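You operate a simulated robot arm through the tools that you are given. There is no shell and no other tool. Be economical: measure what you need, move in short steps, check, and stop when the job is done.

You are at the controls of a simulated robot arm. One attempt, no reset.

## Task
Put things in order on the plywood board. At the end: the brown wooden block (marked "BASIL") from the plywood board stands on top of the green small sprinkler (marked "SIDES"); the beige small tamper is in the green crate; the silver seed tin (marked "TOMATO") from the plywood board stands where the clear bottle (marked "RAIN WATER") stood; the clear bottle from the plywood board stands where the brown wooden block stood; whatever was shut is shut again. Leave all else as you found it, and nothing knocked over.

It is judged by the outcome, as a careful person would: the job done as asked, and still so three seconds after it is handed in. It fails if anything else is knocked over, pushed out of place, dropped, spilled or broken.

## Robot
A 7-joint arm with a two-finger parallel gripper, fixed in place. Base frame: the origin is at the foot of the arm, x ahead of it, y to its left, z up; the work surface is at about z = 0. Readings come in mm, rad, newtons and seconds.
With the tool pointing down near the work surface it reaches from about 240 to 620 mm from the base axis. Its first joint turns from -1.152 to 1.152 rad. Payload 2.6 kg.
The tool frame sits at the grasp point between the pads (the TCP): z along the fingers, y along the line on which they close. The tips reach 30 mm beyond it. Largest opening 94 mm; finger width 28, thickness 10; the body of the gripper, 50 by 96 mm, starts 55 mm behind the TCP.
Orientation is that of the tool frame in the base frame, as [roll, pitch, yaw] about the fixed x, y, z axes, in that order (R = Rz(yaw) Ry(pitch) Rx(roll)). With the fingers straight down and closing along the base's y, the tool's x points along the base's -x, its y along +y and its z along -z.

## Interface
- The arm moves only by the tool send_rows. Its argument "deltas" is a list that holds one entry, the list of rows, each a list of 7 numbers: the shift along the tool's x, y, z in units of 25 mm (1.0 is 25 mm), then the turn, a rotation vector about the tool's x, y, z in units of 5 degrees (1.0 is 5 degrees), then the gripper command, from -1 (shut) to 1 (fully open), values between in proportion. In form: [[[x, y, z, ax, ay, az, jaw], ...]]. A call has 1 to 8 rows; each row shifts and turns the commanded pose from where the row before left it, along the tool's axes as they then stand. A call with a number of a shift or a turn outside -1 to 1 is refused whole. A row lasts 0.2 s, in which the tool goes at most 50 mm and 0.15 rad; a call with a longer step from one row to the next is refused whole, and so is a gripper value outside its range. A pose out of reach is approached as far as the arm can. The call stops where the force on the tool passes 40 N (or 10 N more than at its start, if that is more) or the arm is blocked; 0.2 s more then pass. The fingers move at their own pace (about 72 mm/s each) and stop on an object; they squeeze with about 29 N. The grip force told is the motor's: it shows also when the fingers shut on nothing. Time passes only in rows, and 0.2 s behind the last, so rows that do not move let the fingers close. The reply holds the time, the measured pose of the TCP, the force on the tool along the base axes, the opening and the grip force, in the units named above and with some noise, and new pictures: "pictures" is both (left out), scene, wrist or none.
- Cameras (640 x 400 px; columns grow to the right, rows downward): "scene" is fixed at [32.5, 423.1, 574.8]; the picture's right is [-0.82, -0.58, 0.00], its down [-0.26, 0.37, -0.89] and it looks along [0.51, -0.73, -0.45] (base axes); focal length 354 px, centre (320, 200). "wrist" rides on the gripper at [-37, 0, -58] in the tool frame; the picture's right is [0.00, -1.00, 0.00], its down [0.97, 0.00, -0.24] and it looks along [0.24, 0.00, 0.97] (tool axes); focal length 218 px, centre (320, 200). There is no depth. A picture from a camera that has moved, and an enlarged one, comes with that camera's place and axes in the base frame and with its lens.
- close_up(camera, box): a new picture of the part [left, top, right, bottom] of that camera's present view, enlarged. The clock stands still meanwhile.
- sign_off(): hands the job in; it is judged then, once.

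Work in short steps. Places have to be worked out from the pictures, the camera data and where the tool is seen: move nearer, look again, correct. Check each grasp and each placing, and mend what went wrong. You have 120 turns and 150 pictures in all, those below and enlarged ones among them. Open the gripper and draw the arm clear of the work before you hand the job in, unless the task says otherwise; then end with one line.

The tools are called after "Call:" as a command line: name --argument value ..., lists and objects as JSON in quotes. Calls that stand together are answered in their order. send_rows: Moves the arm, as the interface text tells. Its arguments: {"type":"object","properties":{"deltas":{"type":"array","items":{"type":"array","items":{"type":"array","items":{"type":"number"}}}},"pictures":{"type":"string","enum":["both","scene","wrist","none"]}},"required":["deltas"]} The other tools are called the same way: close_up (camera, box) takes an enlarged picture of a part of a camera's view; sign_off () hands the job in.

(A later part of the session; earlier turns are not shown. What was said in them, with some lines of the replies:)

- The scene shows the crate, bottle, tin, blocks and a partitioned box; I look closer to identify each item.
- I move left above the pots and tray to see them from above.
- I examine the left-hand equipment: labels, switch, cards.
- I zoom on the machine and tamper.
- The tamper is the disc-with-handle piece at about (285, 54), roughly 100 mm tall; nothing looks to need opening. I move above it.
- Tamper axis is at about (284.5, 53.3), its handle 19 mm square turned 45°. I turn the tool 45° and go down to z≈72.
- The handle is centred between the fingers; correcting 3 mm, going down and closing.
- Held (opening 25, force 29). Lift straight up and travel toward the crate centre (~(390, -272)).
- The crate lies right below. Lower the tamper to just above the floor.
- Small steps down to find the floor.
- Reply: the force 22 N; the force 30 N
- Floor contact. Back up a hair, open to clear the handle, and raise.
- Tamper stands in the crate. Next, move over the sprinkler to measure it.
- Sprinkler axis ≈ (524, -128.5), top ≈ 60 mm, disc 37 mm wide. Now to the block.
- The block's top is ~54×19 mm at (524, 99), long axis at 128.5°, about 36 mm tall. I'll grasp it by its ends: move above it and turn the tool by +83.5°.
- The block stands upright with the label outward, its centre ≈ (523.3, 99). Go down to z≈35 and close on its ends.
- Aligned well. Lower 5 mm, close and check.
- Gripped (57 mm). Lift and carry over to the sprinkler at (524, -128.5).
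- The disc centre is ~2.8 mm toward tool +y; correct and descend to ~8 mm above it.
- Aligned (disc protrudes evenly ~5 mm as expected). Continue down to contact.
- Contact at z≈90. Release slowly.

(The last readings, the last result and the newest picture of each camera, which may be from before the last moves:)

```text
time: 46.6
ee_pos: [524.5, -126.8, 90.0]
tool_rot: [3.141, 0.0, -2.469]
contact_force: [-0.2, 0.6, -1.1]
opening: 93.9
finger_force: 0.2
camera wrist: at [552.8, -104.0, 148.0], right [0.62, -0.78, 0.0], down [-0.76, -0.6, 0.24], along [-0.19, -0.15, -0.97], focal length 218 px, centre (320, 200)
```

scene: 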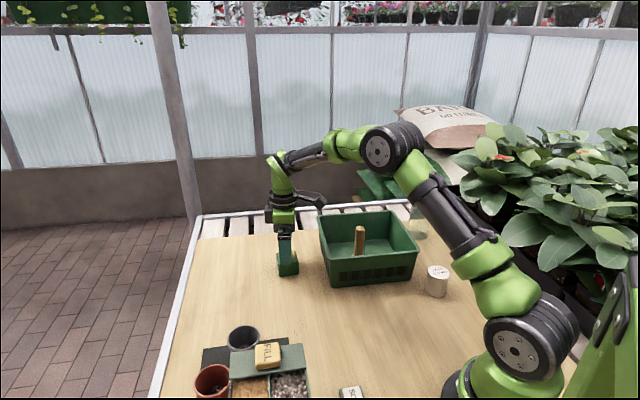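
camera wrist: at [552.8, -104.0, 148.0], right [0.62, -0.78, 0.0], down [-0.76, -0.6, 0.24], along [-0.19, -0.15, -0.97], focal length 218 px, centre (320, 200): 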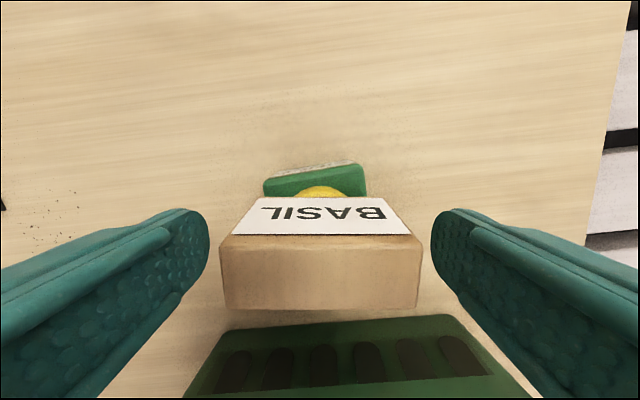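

Block stands on the sprinkler. Raise clear and turn the tool to yaw for the bottle.

Call:
send_rows --deltas '[[[0, 0, -0.4, 0, 0, 0, 1], [0, 0, -1, 0, 0, 0, 1], [0, 0, -1, 0, 0, 0, 1], [0, 0, -1, 0, 0, 1, 1], [0, 0, -1, 0, 0, 1, 1], [0, 0, -1, 0, 0, 1, 1], [0, 0, -1, 0, 0, 1, 1], [0, 0, -1, 0, 0, 1, 1]]]' --pictures "scene"

Call:
send_rows --deltas '[[[0, 0, 0, 0, 0, 1, 1], [0, 0, 0, 0, 0, 1, 1], [0, 0, 0, 0, 0, 1, 1], [0, 0, 0, 0, 0, 1, 1], [0, 0, 0, 0, 0, 1, 1], [0, 0, 0, 0, 0, 1, 1], [0, 0, 0, 0, 0, 1, 1], [0, 0, 0, 0, 0, 1, 1]]]' --pictures "none"

Call:
send_rows --deltas '[[[0, 0, 0, 0, 0, 1, 1], [0, 0, 0, 0, 0, 1, 1], [0, 0, 0, 0, 0, 1, 1], [0, 0, 0, 0, 0, 0.7, 1], [0, 0, 0, 0, 0, 0, 1]]]' --pictures "wrist"

Call:
close_up --camera "scene" --box '[250, 200, 330, 290]'

```text
time: 48.4
ee_pos: [524.4, -125.8, 276.5]
tool_rot: [-3.141, 0.0, -2.906]
contact_force: [-0.2, 0.0, 0.4]
opening: 93.9
finger_force: 0.0
```

scene: 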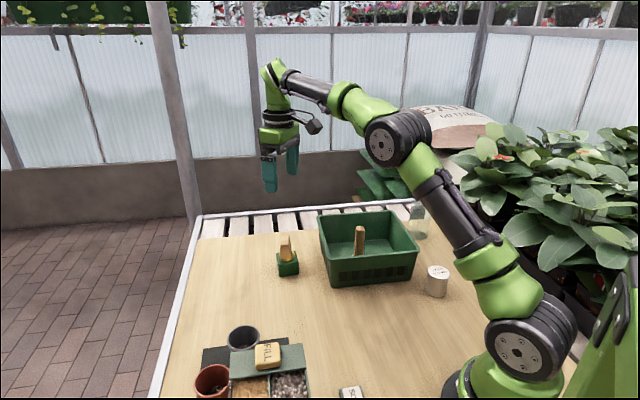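

```text
time: 50.2
ee_pos: [523.8, -126.6, 274.7]
tool_rot: [3.142, 0.001, 2.678]
contact_force: [-0.4, 0.1, -0.7]
opening: 94.0
finger_force: 0.1
```

```text
time: 51.4
ee_pos: [522.9, -127.5, 275.3]
tool_rot: [3.14, 0.001, 2.354]
contact_force: [-0.6, -0.7, -0.5]
opening: 93.9
finger_force: 0.0
camera wrist: at [549.6, -153.7, 333.4], right [-0.71, -0.71, 0.0], down [-0.69, 0.69, 0.24], along [-0.17, 0.17, -0.97], focal length 218 px, centre (320, 200)
```

wrist: 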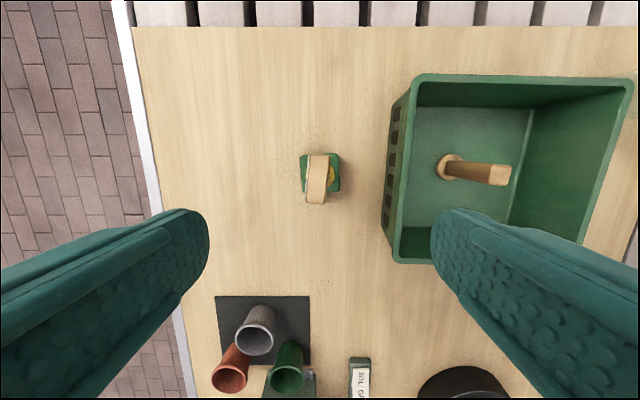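

```text
4.44 times, centred on (290, 245) of scene
camera zoom: at [32.5, 423.1, 574.8], right [-0.82, -0.58, 0.0], down [-0.26, 0.37, -0.89], along [0.51, -0.73, -0.45], focal length 1571 px, centre (453, 0)
```

zoom: 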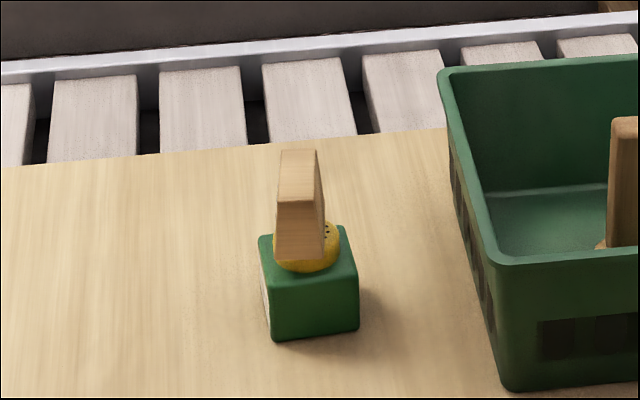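

Block is stable. Move toward the bottle at height 275.

Call:
send_rows --deltas '[[[-0.19, -0.945, 0, 0, 0, 0, 1], [-0.19, -0.945, 0, 0, 0, 0, 1], [-0.19, -0.945, 0, 0, 0, 0, 1], [-0.19, -0.945, 0, 0, 0, 0, 1], [-0.19, -0.945, 0, 0, 0, 0, 1], [-0.19, -0.945, 0, 0, 0, 0, 1], [-0.19, -0.945, 0, 0, 0, 0, 1], [-0.19, -0.945, 0, 0, 0, 0, 1]]]' --pictures "none"

Call:
send_rows --deltas '[[[-0.19, -0.945, 0, 0, 0, 0, 1], [-0.19, -0.945, 0, 0, 0, 0, 1], [-0.19, -0.945, 0, 0, 0, 0, 1], [-0.19, -0.945, 0, 0, 0, 0, 1], [-0.19, -0.945, 0, 0, 0, 0, 1], [-0.19, -0.945, 0, 0, 0, 0, 1], [-0.19, -0.945, 0, 0, 0, 0, 1], [0, 0, 0, 0, 0, 0, 1]]]' --pictures "wrist"

```text
time: 53.2
ee_pos: [417.4, -289.8, 274.9]
tool_rot: [-3.14, 0.001, 2.358]
contact_force: [-0.2, -0.7, -0.2]
opening: 94.0
finger_force: 0.1
```

```text
time: 55.0
ee_pos: [325.8, -426.7, 275.1]
tool_rot: [3.142, 0.0, 2.356]
contact_force: [-0.2, 0.3, 1.1]
opening: 94.0
finger_force: 0.0
camera wrist: at [351.8, -452.9, 335.0], right [-0.71, -0.71, 0.0], down [-0.69, 0.69, 0.24], along [-0.17, 0.17, -0.97], focal length 218 px, centre (320, 200)
```

wrist: 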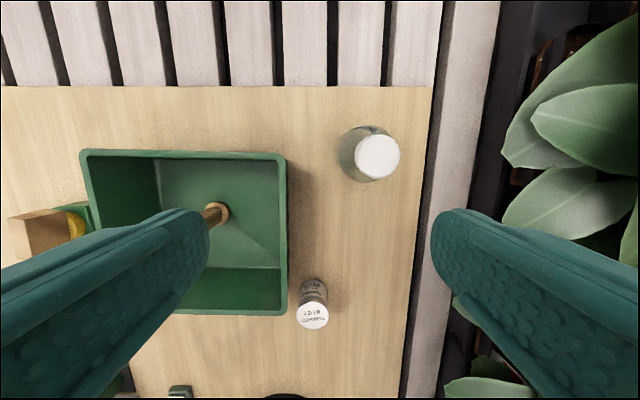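

Call:
close_up --camera "wrist" --box '[320, 110, 420, 200]'

Call:
close_up --camera "scene" --box '[390, 170, 460, 310]'

```text
4.44 times, centred on (370, 155) of wrist
camera zoom: at [351.8, -452.9, 335.0], right [-0.71, -0.71, 0.0], down [-0.69, 0.69, 0.24], along [-0.17, 0.17, -0.97], focal length 970 px, centre (98, 400)
```

zoom: 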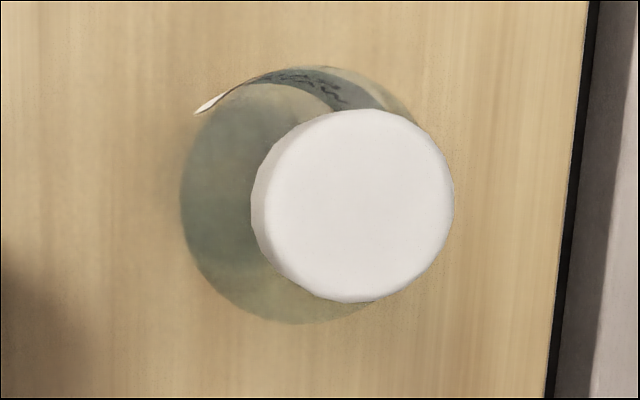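

```text
2.86 times, centred on (425, 240) of scene
camera zoom: at [32.5, 423.1, 574.8], right [-0.82, -0.58, 0.0], down [-0.26, 0.37, -0.89], along [0.51, -0.73, -0.45], focal length 1010 px, centre (20, 86)
```

zoom: 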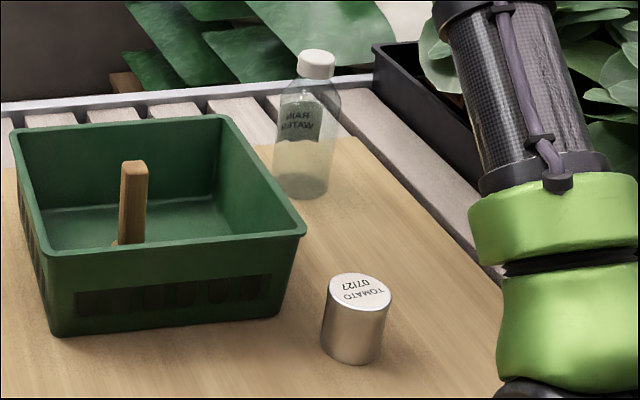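

The bottle: radius ≈29 mm, cap top ≈157 mm, axis ≈ (311, -481). Move above it, tips staying above the cap, and look.

Call:
send_rows --deltas '[[[-0.55, -0.98, 0, 0, 0, 0, 1], [-0.55, -0.98, 0, 0, 0, 0, 1], [0, 0, 0.8, 0, 0, 0, 1], [0, 0, 0.8, 0, 0, 0, 1], [0, 0, 0.6, 0, 0, 0, 1], [0, 0, 0, 0, 0, 0, 1]]]' --pictures "wrist"

```text
time: 56.4
ee_pos: [311.9, -472.3, 219.6]
tool_rot: [-3.141, 0.001, 2.356]
contact_force: [-0.7, -0.6, 0.2]
opening: 93.9
finger_force: 0.1
out of reach, approached as far as the arm can: row 2
camera wrist: at [338.9, -499.0, 278.9], right [-0.71, -0.71, 0.0], down [-0.69, 0.69, 0.24], along [-0.17, 0.17, -0.97], focal length 218 px, centre (320, 200)
```

wrist: 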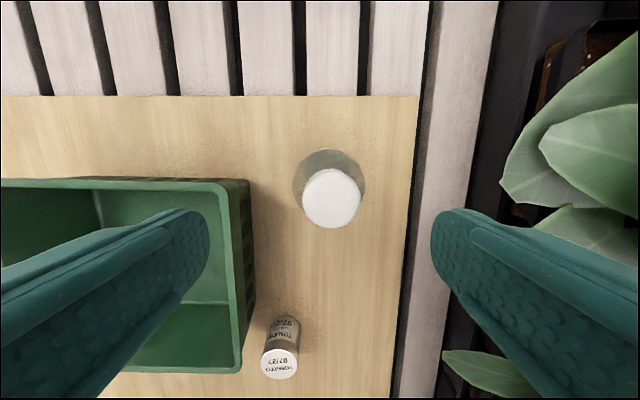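

Need (tool x −8, tool y −7 mm). Lower a little, then shift and look.

Call:
send_rows --deltas '[[[0, 0, 0.6, 0, 0, 0, 1], [-0.32, -0.28, 0, 0, 0, 0, 1], [0, 0, 0, 0, 0, 0, 1], [0, 0, 0, 0, 0, 0, 1]]]' --pictures "wrist"

```text
time: 57.4
ee_pos: [313.4, -483.0, 205.5]
tool_rot: [-3.141, 0.001, 2.357]
contact_force: [-0.3, -0.3, -0.5]
opening: 94.2
finger_force: 0.1
camera wrist: at [338.9, -510.0, 264.1], right [-0.71, -0.71, 0.0], down [-0.69, 0.69, 0.24], along [-0.17, 0.17, -0.97], focal length 218 px, centre (320, 200)
```

wrist: 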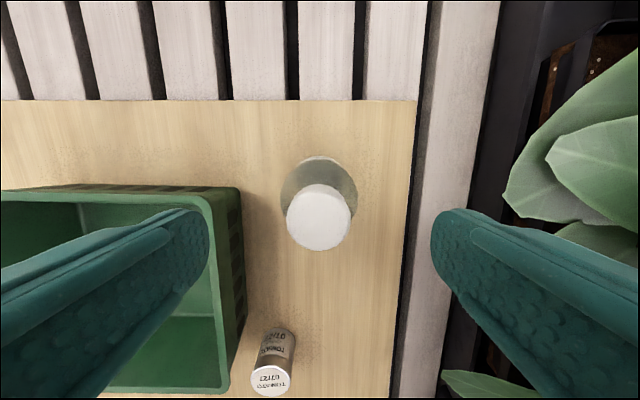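

Centred on the bottle. Descend to z≈110.

Call:
send_rows --deltas '[[[0, 0, 0.8, 0, 0, 0, 1], [0, 0, 1, 0, 0, 0, 1], [0, 0, 1, 0, 0, 0, 1], [0, 0, 0.9, 0, 0, 0, 1], [0, 0, 0, 0, 0, 0, 1]]]' --pictures "both"

```text
time: 58.6
ee_pos: [311.5, -480.8, 109.2]
tool_rot: [-3.142, 0.0, 2.356]
contact_force: [-0.4, -0.8, 0.7]
opening: 93.7
finger_force: 0.0
camera wrist: at [337.3, -508.0, 168.4], right [-0.71, -0.71, 0.0], down [-0.69, 0.69, 0.24], along [-0.17, 0.17, -0.97], focal length 218 px, centre (320, 200)
```

scene: 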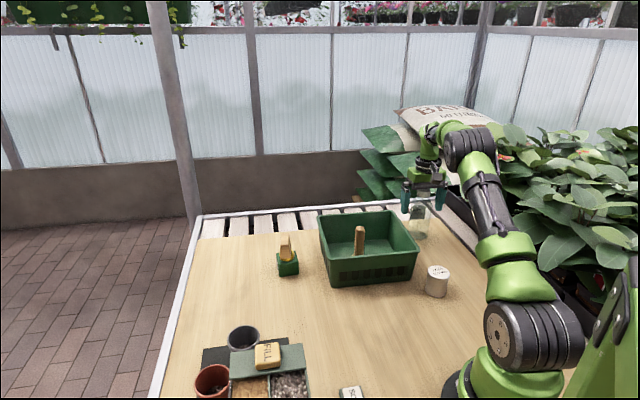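
wrist: 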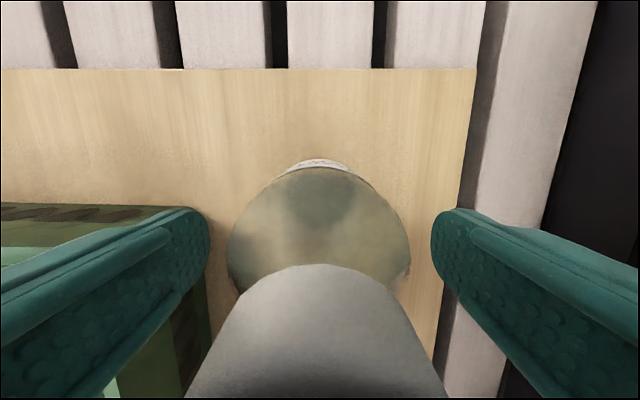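

Bottle is centred between the fingers. Close.

Call:
send_rows --deltas '[[[0, 0, 0, 0, 0, 0, 0.4], [0, 0, 0, 0, 0, 0, -1], [0, 0, 0, 0, 0, 0, -1], [0, 0, 0, 0, 0, 0, -1], [0, 0, 0, 0, 0, 0, -1]]]' --pictures "wrist"

```text
time: 59.8
ee_pos: [309.6, -481.9, 109.4]
tool_rot: [3.141, 0.0, 2.357]
contact_force: [-0.5, 0.4, 0.1]
opening: 57.9
finger_force: 29.2
camera wrist: at [337.2, -508.1, 168.6], right [-0.71, -0.71, 0.0], down [-0.69, 0.69, 0.24], along [-0.17, 0.17, -0.97], focal length 218 px, centre (320, 200)
```

wrist: 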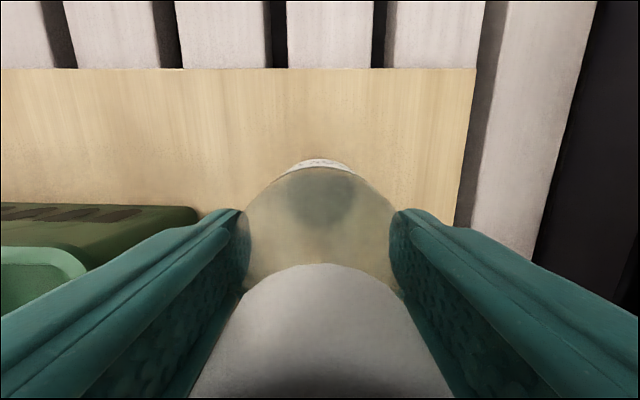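

Held (58 mm). Lift, then draw inward parallel to the crate edge while rising.

Call:
send_rows --deltas '[[[0, 0, -0.4, 0, 0, 0, -1], [0, 0, -0.8, 0, 0, 0, -1], [0, 0, -0.8, 0, 0, 0, -1], [0.2, 0, -0.8, 0, 0, 0, -1], [0.6, 0, -0.8, 0, 0, 0, -1], [0.8, 0, -0.7, 0, 0, 0, -1], [0.8, 0, -0.6, 0, 0, 0, -1], [0.8, 0, -0.6, 0, 0, 0, -1]]]' --pictures "scene"

```text
time: 61.6
ee_pos: [254.5, -424.4, 249.8]
tool_rot: [3.141, -0.001, 2.357]
contact_force: [0.0, -0.6, -0.6]
opening: 57.7
finger_force: 28.9
```

scene: 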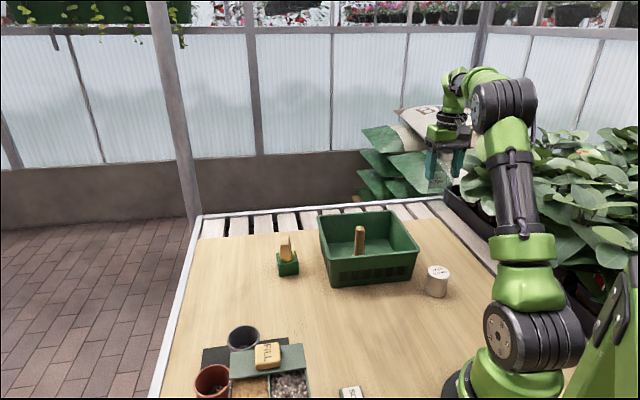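

Bottle is held upright. Now carry it across at z≈250 toward the block's old place (523, 99).

Call:
send_rows --deltas '[[[0.15, 0.5, 0, 0, 0, 0, -1], [0.312, 0.974, 0, 0, 0, 0, -1], [0.312, 0.974, 0, 0, 0, 0, -1], [0.312, 0.974, 0, 0, 0, 0, -1], [0.312, 0.974, 0, 0, 0, 0, -1], [0.312, 0.974, 0, 0, 0, 0, -1], [0.312, 0.974, 0, 0, 0, 0, -1], [0.312, 0.974, 0, 0, 0, 0, -1]]]' --pictures "none"

Call:
send_rows --deltas '[[[0.312, 0.974, 0, 0, 0, 0, -1], [0.312, 0.974, 0, 0, 0, 0, -1], [0.312, 0.974, 0, 0, 0, 0, -1], [0.312, 0.974, 0, 0, 0, 0, -1], [0.312, 0.974, 0, 0, 0, 0, -1], [0.312, 0.974, 0, 0, 0, 0, -1], [0.312, 0.974, 0, 0, 0, 0, -1], [0.312, 0.974, 0, 0, 0, 0, -1]]]' --pictures "none"

Call:
send_rows --deltas '[[[0.312, 0.974, 0, 0, 0, 0, -1], [0.312, 0.974, 0, 0, 0, 0, -1], [0.312, 0.974, 0, 0, 0, 0, -1], [0.312, 0.974, 0, 0, 0, 0, -1], [0.312, 0.974, 0, 0, 0, 0, -1], [0.312, 0.974, 0, 0, 0, 0, -1], [0.15, 0.5, 0, 0, 0, 0, -1], [0, 0, 0, 0, 0, 0, -1]]]' --pictures "both"

```text
time: 63.4
ee_pos: [346.0, -255.7, 250.5]
tool_rot: [-3.141, -0.001, 2.357]
contact_force: [-0.2, 0.3, -0.4]
opening: 57.7
finger_force: 28.9
```

```text
time: 65.2
ee_pos: [437.3, -75.9, 250.1]
tool_rot: [3.14, 0.0, 2.355]
contact_force: [0.0, -0.1, -0.4]
opening: 57.7
finger_force: 29.3
```

```text
time: 67.0
ee_pos: [511.8, 74.5, 248.1]
tool_rot: [3.141, 0.002, 2.355]
contact_force: [0.0, -0.8, -0.5]
opening: 58.0
finger_force: 29.1
camera wrist: at [539.0, 48.1, 306.9], right [-0.71, -0.71, 0.0], down [-0.69, 0.69, 0.24], along [-0.17, 0.17, -0.97], focal length 218 px, centre (320, 200)
```

scene: 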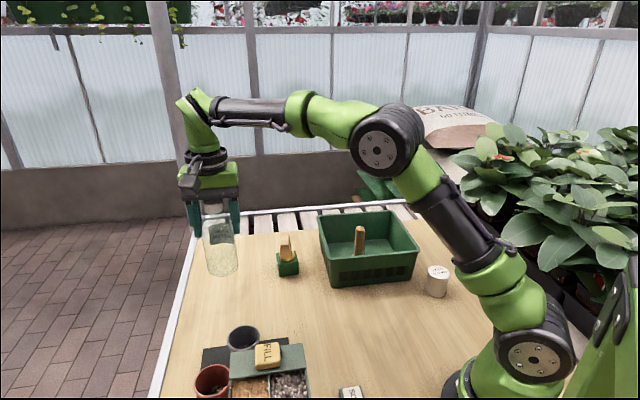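
wrist: 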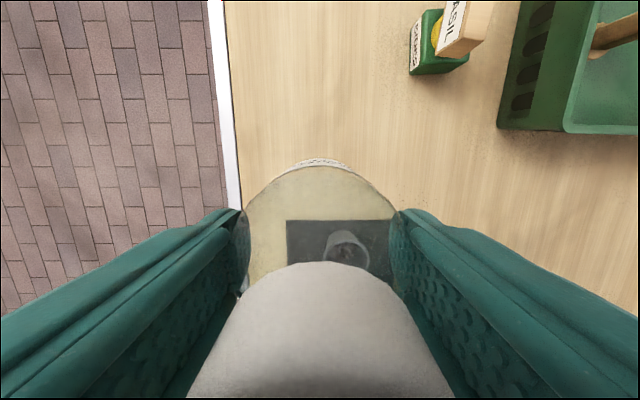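

Shift the final 27 mm and start down.

Call:
send_rows --deltas '[[[0.18, 0.51, 0, 0, 0, 0, -1], [0.18, 0.51, 0, 0, 0, 0, -1], [0, 0, 1, 0, 0, 0, -1], [0, 0, 1, 0, 0, 0, -1], [0, 0, 1, 0, 0, 0, -1], [0, 0, 1, 0, 0, 0, -1], [0, 0, 1, 0, 0, 0, -1], [0, 0, 0, 0, 0, 0, -1]]]' --pictures "both"

```text
time: 68.8
ee_pos: [526.7, 99.2, 125.7]
tool_rot: [-3.141, 0.0, 2.357]
contact_force: [-0.1, -0.7, -0.5]
opening: 58.1
finger_force: 29.3
camera wrist: at [553.3, 73.0, 183.9], right [-0.71, -0.71, 0.0], down [-0.69, 0.69, 0.24], along [-0.17, 0.17, -0.97], focal length 218 px, centre (320, 200)
```

scene: 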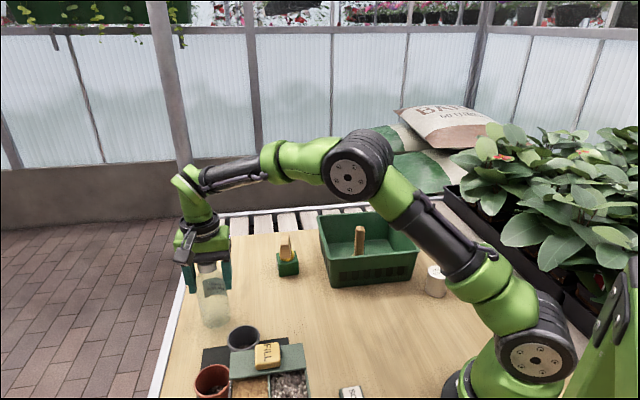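
wrist: 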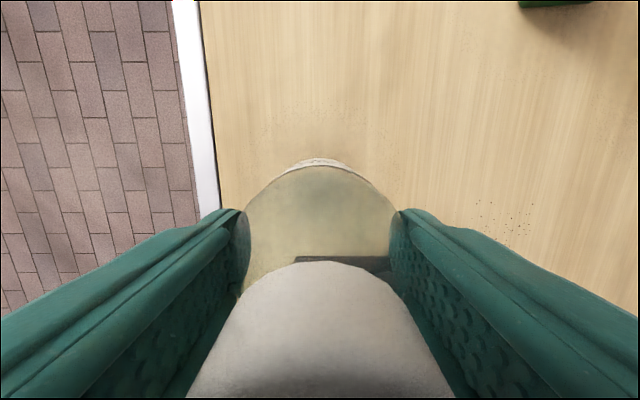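

Call:
send_rows --deltas '[[[0.05, -0.05, 0.3, 0, 0, 0, -1], [0, 0, 0.16, 0, 0, 0, -1], [0, 0, 0, 0, 0, 0, -1]]]' --pictures "none"

Call:
send_rows --deltas '[[[0, 0, 0.08, 0, 0, 0, -1], [0, 0, 0, 0, 0, 0, -1]]]' --pictures "none"

Call:
send_rows --deltas '[[[0, 0, 0.08, 0, 0, 0, -1], [0, 0, 0, 0, 0, 0, -1]]]' --pictures "none"

```text
time: 69.6
ee_pos: [525.1, 99.0, 113.5]
tool_rot: [3.14, 0.0, 2.357]
contact_force: [-0.6, -0.2, -0.5]
opening: 58.0
finger_force: 29.1
```

```text
time: 70.2
ee_pos: [524.1, 100.1, 110.8]
tool_rot: [3.141, 0.001, 2.356]
contact_force: [-0.8, -0.1, 0.2]
opening: 57.9
finger_force: 29.3
```

```text
time: 70.8
ee_pos: [526.1, 98.0, 109.5]
tool_rot: [3.141, 0.001, 2.356]
contact_force: [-1.4, 0.1, 6.6]
opening: 57.7
finger_force: 29.0
```

Contact. Release gradually and look.

Call:
send_rows --deltas '[[[0, 0, 0, 0, 0, 0, -1], [0, 0, 0, 0, 0, 0, 0.3], [0, 0, 0, 0, 0, 0, 0.5], [0, 0, 0, 0, 0, 0, 0.8], [0, 0, 0, 0, 0, 0, 1], [0, 0, 0, 0, 0, 0, 1]]]' --pictures "both"

```text
time: 72.2
ee_pos: [525.4, 97.8, 108.7]
tool_rot: [3.141, -0.001, 2.356]
contact_force: [-1.8, -0.7, 1.3]
opening: 94.0
finger_force: 0.1
camera wrist: at [550.9, 71.7, 167.9], right [-0.71, -0.71, 0.0], down [-0.69, 0.69, 0.24], along [-0.17, 0.17, -0.97], focal length 218 px, centre (320, 200)
```

scene: 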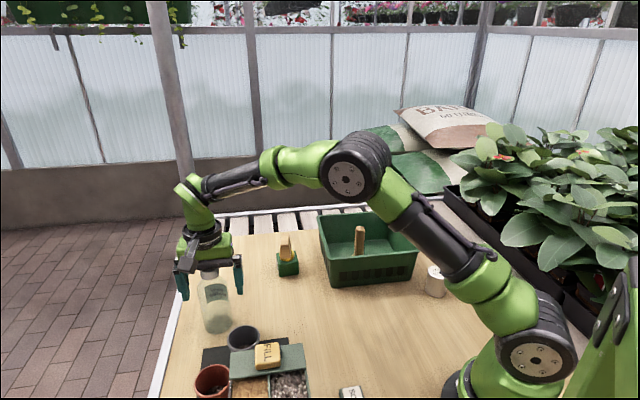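
wrist: 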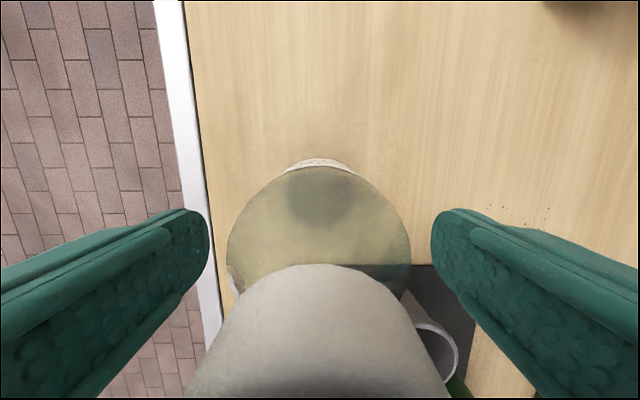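

Bottle stands. Raise straight up.

Call:
send_rows --deltas '[[[0, 0, -0.3, 0, 0, 0, 1], [0, 0, -0.8, 0, 0, 0, 1], [0, 0, -1, 0, 0, 0, 1], [0, 0, -1, 0, 0, 0, 1], [0, 0, -1, 0, 0, 0, 1], [0, 0, -1, 0, 0, 0, 1], [0, 0, -0.8, 0, 0, 0, 1], [0, 0, 0, 0, 0, 0, 1]]]' --pictures "both"

```text
time: 74.0
ee_pos: [522.8, 96.2, 257.7]
tool_rot: [-3.141, 0.002, 2.356]
contact_force: [-0.7, -0.3, 0.2]
opening: 94.1
finger_force: 0.0
camera wrist: at [548.6, 70.5, 316.1], right [-0.71, -0.71, 0.0], down [-0.69, 0.69, 0.24], along [-0.17, 0.17, -0.97], focal length 218 px, centre (320, 200)
```

scene: 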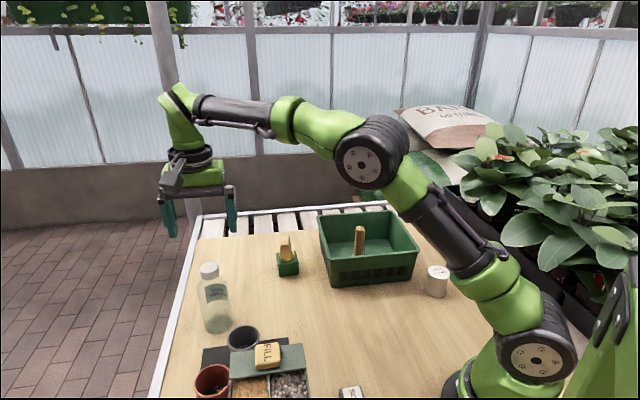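
wrist: 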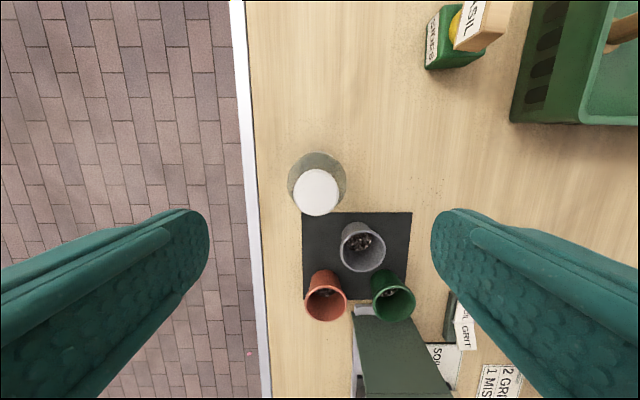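

Bottle is in place. Now travel to the tin near (190, -274).

Call:
send_rows --deltas '[[[-0.09, -0.96, 0, 0, 0, 0, 1], [-0.09, -0.96, 0, 0, 0, 0, 1], [-0.09, -0.96, 0, 0, 0, 0, 1], [-0.09, -0.96, 0, 0, 0, 0, 1], [-0.09, -0.96, 0, 0, 0, 0, 1], [-0.09, -0.96, 0, 0, 0, 0, 1], [-0.09, -0.96, 0, 0, 0, 0, 1], [-0.09, -0.96, 0, 0, 0, 0, 1]]]' --pictures "none"

Call:
send_rows --deltas '[[[-0.09, -0.96, 0, 0, 0, 0, 1], [-0.09, -0.96, 0, 0, 0, 0, 1], [-0.09, -0.96, 0, 0, 0, 0, 1], [-0.09, -0.96, 0, 0, 0, 0, 1], [-0.09, -0.96, 0, 0, 0, 0, 1], [-0.09, -0.96, 0, 0, 0, 0, 1], [-0.09, -0.96, 0, 0, 0, 0, 1], [-0.09, -0.96, 0, 0, 0, 0, 1]]]' --pictures "none"

Call:
send_rows --deltas '[[[-0.09, -0.96, 0, 0, 0, 0, 1], [-0.09, -0.96, 0, 0, 0, 0, 1], [-0.09, -0.96, 0.5, 0, 0, 0, 1], [-0.09, -0.96, 0.5, 0, 0, 0, 1], [0, 0, 0, 0, 0, -1, 1], [0, 0, 0, 0, 0, 0, 1]]]' --pictures "wrist"

```text
time: 75.8
ee_pos: [399.6, -50.5, 258.0]
tool_rot: [3.141, 0.0, 2.357]
contact_force: [-0.1, -0.2, 0.6]
opening: 94.1
finger_force: 0.0
```

```text
time: 77.6
ee_pos: [274.9, -200.1, 259.3]
tool_rot: [3.141, 0.0, 2.357]
contact_force: [0.6, -0.2, -0.4]
opening: 94.0
finger_force: 0.0
```

```text
time: 79.0
ee_pos: [215.7, -271.9, 231.5]
tool_rot: [-3.14, 0.0, 2.444]
contact_force: [-0.1, 0.8, -0.5]
opening: 94.1
finger_force: 0.0
camera wrist: at [244.1, -295.6, 291.0], right [-0.64, -0.77, 0.0], down [-0.74, 0.62, 0.24], along [-0.18, 0.15, -0.97], focal length 218 px, centre (320, 200)
```

wrist: 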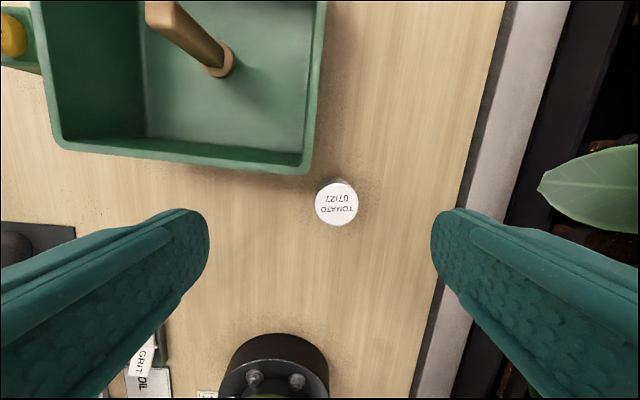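

Call:
close_up --camera "wrist" --box '[270, 130, 390, 240]'

Call:
close_up --camera "scene" --box '[390, 240, 470, 320]'

```text
3.64 times, centred on (330, 185) of wrist
camera zoom: at [244.1, -295.6, 291.0], right [-0.64, -0.77, 0.0], down [-0.74, 0.62, 0.24], along [-0.18, 0.15, -0.97], focal length 794 px, centre (284, 254)
```

zoom: 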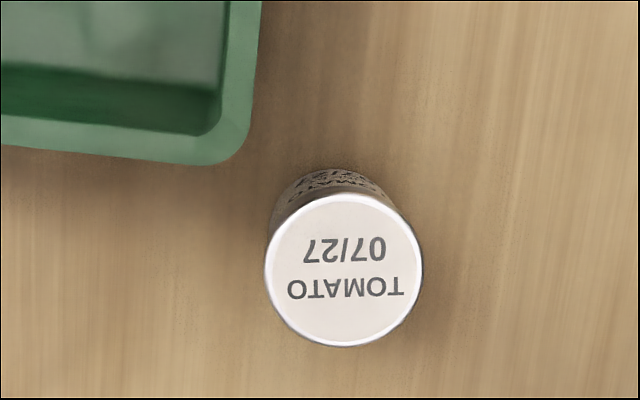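

```text
5.00 times, centred on (430, 280) of scene
camera zoom: at [32.5, 423.1, 574.8], right [-0.82, -0.58, 0.0], down [-0.26, 0.37, -0.89], along [0.51, -0.73, -0.45], focal length 1767 px, centre (-230, -200)
```

zoom: 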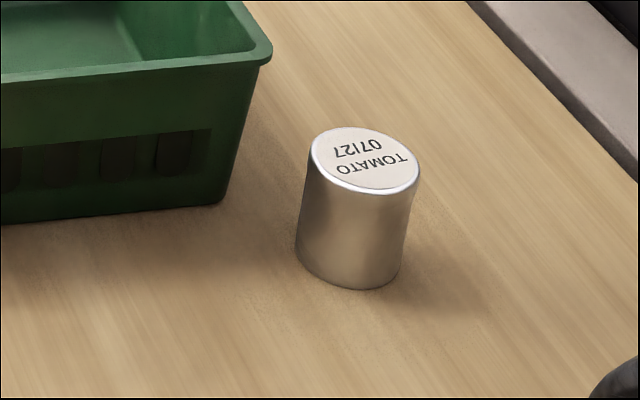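

Tin: radius ~24 mm, ~56 mm tall, at ≈ (185, -270); crate corner is 50 mm away. Align above it and lower to z≈110.

Call:
send_rows --deltas '[[[0.5, -0.35, 0, 0, 0, 0, 1], [0.5, -0.35, 0, 0, 0, 0, 1], [0, 0, 1, 0, 0, 0, 1], [0, 0, 1, 0, 0, 0, 1], [0, 0, 1, 0, 0, 0, 1], [0, 0, 1, 0, 0, 0, 1], [0, 0, 0.8, 0, 0, 0, 1], [0, 0, 0, 0, 0, 0, 1]]]' --pictures "wrist"

```text
time: 80.8
ee_pos: [186.6, -269.5, 110.7]
tool_rot: [3.141, 0.001, 2.443]
contact_force: [1.3, -0.6, 0.1]
opening: 94.1
finger_force: 0.0
camera wrist: at [214.7, -292.6, 170.8], right [-0.64, -0.77, 0.0], down [-0.74, 0.62, 0.24], along [-0.18, 0.15, -0.97], focal length 218 px, centre (320, 200)
```

wrist: 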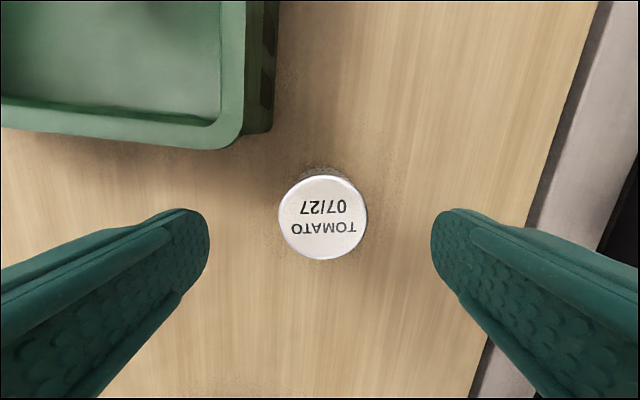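

Centred. Go down to z≈50 and close.

Call:
send_rows --deltas '[[[0, 0, 1, 0, 0, 0, 1], [0, 0, 1, 0, 0, 0, 1], [0, 0, 0.4, 0, 0, 0, 1], [0, 0, 0, 0, 0, 0, 1], [0, 0, 0, 0, 0, 0, -1], [0, 0, 0, 0, 0, 0, -1], [0, 0, 0, 0, 0, 0, -1], [0, 0, 0, 0, 0, 0, -1]]]' --pictures "both"

```text
time: 82.6
ee_pos: [184.0, -269.6, 53.2]
tool_rot: [-3.142, 0.001, 2.445]
contact_force: [-0.1, -0.1, 0.0]
opening: 48.6
finger_force: 29.4
camera wrist: at [212.6, -292.4, 110.6], right [-0.64, -0.77, 0.0], down [-0.74, 0.62, 0.24], along [-0.18, 0.15, -0.97], focal length 218 px, centre (320, 200)
```

scene: 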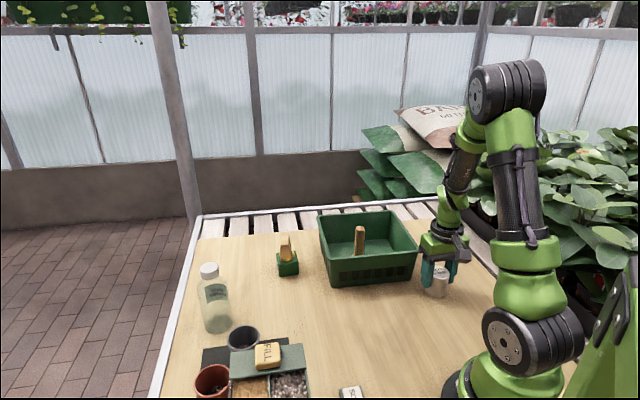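
wrist: 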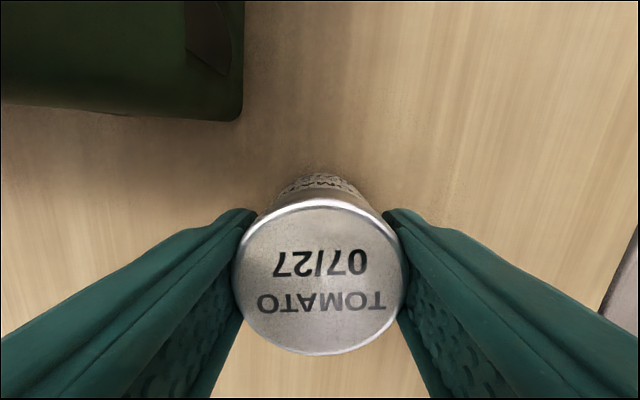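

Tin held. Lift and carry to the bottle's old spot (311.5, -481.5).

Call:
send_rows --deltas '[[[0, 0, -0.4, 0, 0, 0, -1], [0, 0, -1, 0, 0, 0, -1], [0, 0, -1, 0, 0, 0, -1], [0, 0, -1, 0, 0, 0, -1], [0, 0, -1, 0, 0, 0, -1], [-0.932, -0.324, 0, 0, 0, 0, -1], [-0.932, -0.324, 0, 0, 0, 0, -1], [-0.932, -0.324, 0, 0, 0, 0, -1]]]' --pictures "none"

Call:
send_rows --deltas '[[[-0.932, -0.324, 0, 0, 0, 0, -1], [-0.932, -0.324, 0, 0, 0, 0, -1], [-0.932, -0.324, 0, 0, 0, 0, -1], [-0.932, -0.324, 0, 0, 0, 0, -1], [-0.932, -0.324, 0, 0, 0, 0, -1], [-0.932, -0.324, 0, 0, 0, 0, -1], [-0.932, -0.324, 0, 0, 0, 0, -1], [0, 0, 0, 0, 0, 0, -1]]]' --pictures "both"

```text
time: 84.4
ee_pos: [224.9, -333.4, 162.6]
tool_rot: [-3.14, -0.002, 2.444]
contact_force: [0.7, 0.3, -0.7]
opening: 48.4
finger_force: 29.0
```

```text
time: 86.2
ee_pos: [313.2, -482.1, 161.5]
tool_rot: [-3.14, -0.001, 2.444]
contact_force: [-0.2, 0.3, -0.6]
opening: 48.4
finger_force: 28.5
camera wrist: at [341.0, -506.2, 220.7], right [-0.64, -0.77, 0.0], down [-0.74, 0.62, 0.24], along [-0.18, 0.15, -0.97], focal length 218 px, centre (320, 200)
```

scene: 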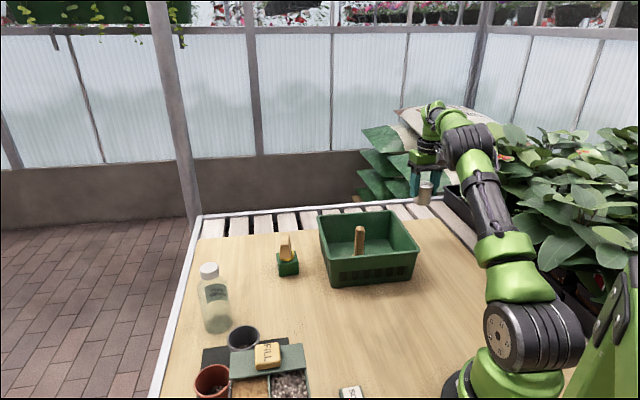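
wrist: 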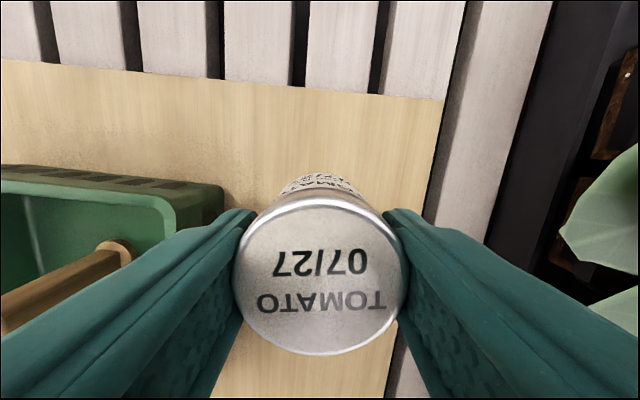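

Over the spot. Descend to just above the board.

Call:
send_rows --deltas '[[[0, 0, 1, 0, 0, 0, -1], [0, 0, 1, 0, 0, 0, -1], [0, 0, 1, 0, 0, 0, -1], [0, 0, 0.9, 0, 0, 0, -1], [0, 0, 0.3, 0, 0, 0, -1], [0, 0, 0, 0, 0, 0, -1]]]' --pictures "wrist"

Call:
send_rows --deltas '[[[0, 0, 0.08, 0, 0, 0, -1], [0, 0, 0, 0, 0, 0, -1]]]' --pictures "none"

```text
time: 87.6
ee_pos: [309.9, -483.5, 56.5]
tool_rot: [3.141, 0.001, 2.443]
contact_force: [0.3, 0.6, -1.3]
opening: 48.4
finger_force: 29.1
camera wrist: at [339.2, -506.8, 114.9], right [-0.64, -0.77, 0.0], down [-0.74, 0.62, 0.24], along [-0.18, 0.15, -0.97], focal length 218 px, centre (320, 200)
```

wrist: 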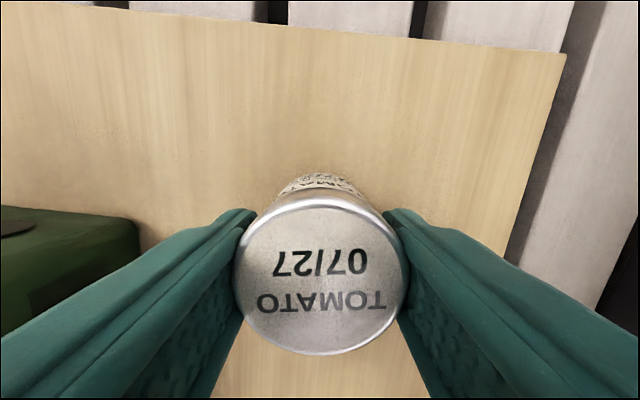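

```text
time: 88.2
ee_pos: [310.4, -483.6, 54.3]
tool_rot: [-3.141, 0.0, 2.443]
contact_force: [0.2, 0.0, 0.2]
opening: 48.4
finger_force: 29.5
```

Call:
send_rows --deltas '[[[0, 0, 0.06, 0, 0, 0, -1], [0, 0, 0, 0, 0, 0, -1]]]' --pictures "none"

Call:
send_rows --deltas '[[[0, 0, 0.06, 0, 0, 0, -1], [0, 0, 0, 0, 0, 0, -1]]]' --pictures "none"

```text
time: 88.8
ee_pos: [311.7, -482.9, 53.7]
tool_rot: [-3.14, 0.0, 2.445]
contact_force: [0.2, -0.4, -0.5]
opening: 48.4
finger_force: 29.0
```

```text
time: 89.4
ee_pos: [312.1, -482.0, 52.5]
tool_rot: [-3.14, -0.001, 2.444]
contact_force: [-0.3, 0.1, -0.8]
opening: 48.6
finger_force: 29.0
```

Call:
send_rows --deltas '[[[0, 0, 0.06, 0, 0, 0, -1], [0, 0, 0, 0, 0, 0, -1]]]' --pictures "none"

Call:
send_rows --deltas '[[[0, 0, 0.04, 0, 0, 0, -1], [0, 0, 0, 0, 0, 0, -1]]]' --pictures "none"

```text
time: 90.0
ee_pos: [310.6, -482.7, 51.5]
tool_rot: [-3.14, 0.002, 2.443]
contact_force: [-3.4, 4.6, 13.4]
opening: 48.6
finger_force: 28.8
```

```text
time: 90.6
ee_pos: [312.1, -482.5, 51.2]
tool_rot: [-3.14, 0.005, 2.443]
contact_force: [-4.3, 3.3, 28.9]
opening: 48.3
finger_force: 29.0
```

Contact. Ease off, open, and rise straight up.

Call:
send_rows --deltas '[[[0, 0, -0.05, 0, 0, 0, -1], [0, 0, 0, 0, 0, 0, 0.2], [0, 0, 0, 0, 0, 0, 0.5], [0, 0, 0, 0, 0, 0, 0.7], [0, 0, -0.4, 0, 0, 0, 0.7], [0, 0, -1, 0, 0, 0, 0.7], [0, 0, -1, 0, 0, 0, 0.7], [0, 0, -1, 0, 0, 0, 0.7]]]' --pictures "none"

Call:
send_rows --deltas '[[[0.3, 0, -1, 0, 0, 0, 0.7], [0.6, 0, -1, 0, 0, 0, 0.7], [0.8, 0, -1, 0, 0, 0, 0.7], [0.8, 0, -0.8, 0, 0, 0, 1], [0.8, 0, -0.5, 0, 0, 0, 1], [0.8, 0, 0, 0, 0, 0, 1], [0.8, 0, 0, 0, 0, 0, 1], [0, 0, 0, 0, 0, 0, 1]]]' --pictures "both"

Call:
close_up --camera "scene" --box '[190, 180, 460, 349]'

```text
time: 92.4
ee_pos: [311.8, -479.4, 136.7]
tool_rot: [3.141, 0.0, 2.444]
contact_force: [-0.5, 0.9, 0.1]
opening: 80.0
finger_force: 0.1
```

```text
time: 94.2
ee_pos: [215.4, -403.8, 242.6]
tool_rot: [3.142, 0.001, 2.444]
contact_force: [0.6, -0.1, -1.4]
opening: 93.9
finger_force: 0.0
camera wrist: at [243.9, -427.0, 302.1], right [-0.64, -0.77, 0.0], down [-0.74, 0.62, 0.24], along [-0.18, 0.15, -0.97], focal length 218 px, centre (320, 200)
```

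scene: 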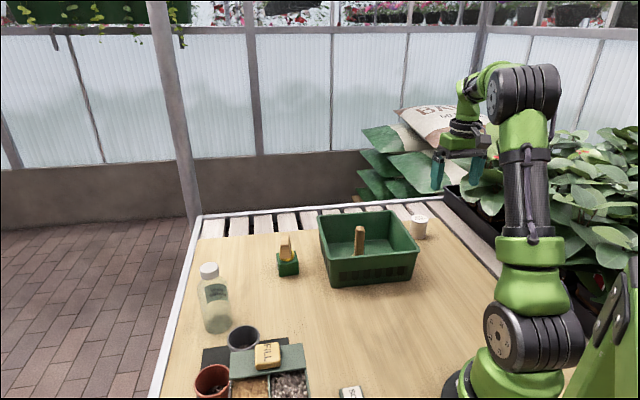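
wrist: 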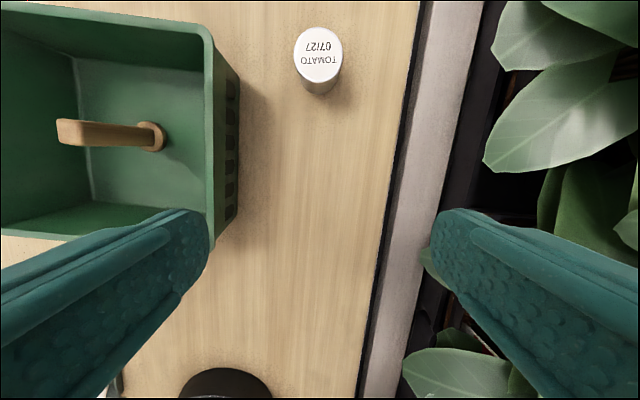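

```text
2.37 times, centred on (325, 264) of scene
camera zoom: at [32.5, 423.1, 574.8], right [-0.82, -0.58, 0.0], down [-0.26, 0.37, -0.89], along [0.51, -0.73, -0.45], focal length 837 px, centre (308, 47)
```

zoom: 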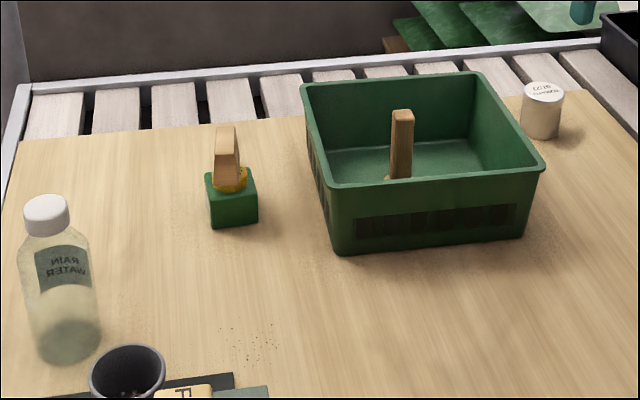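

Everything is standing where asked: the tamper in the crate, the block on the sprinkler, the bottle on the block's spot and the tin on the bottle's spot. The arm is clear and open, so I hand in.

Call:
sign_off

```text
The job is handed in.
```

The job is handed in. The BASIL block stands on the sprinkler, the tamper is in the green crate, the bottle is on the block's old spot, and the tin is on the bottle's old spot. Nothing had to be opened, and the last pictures showed nothing knocked over.
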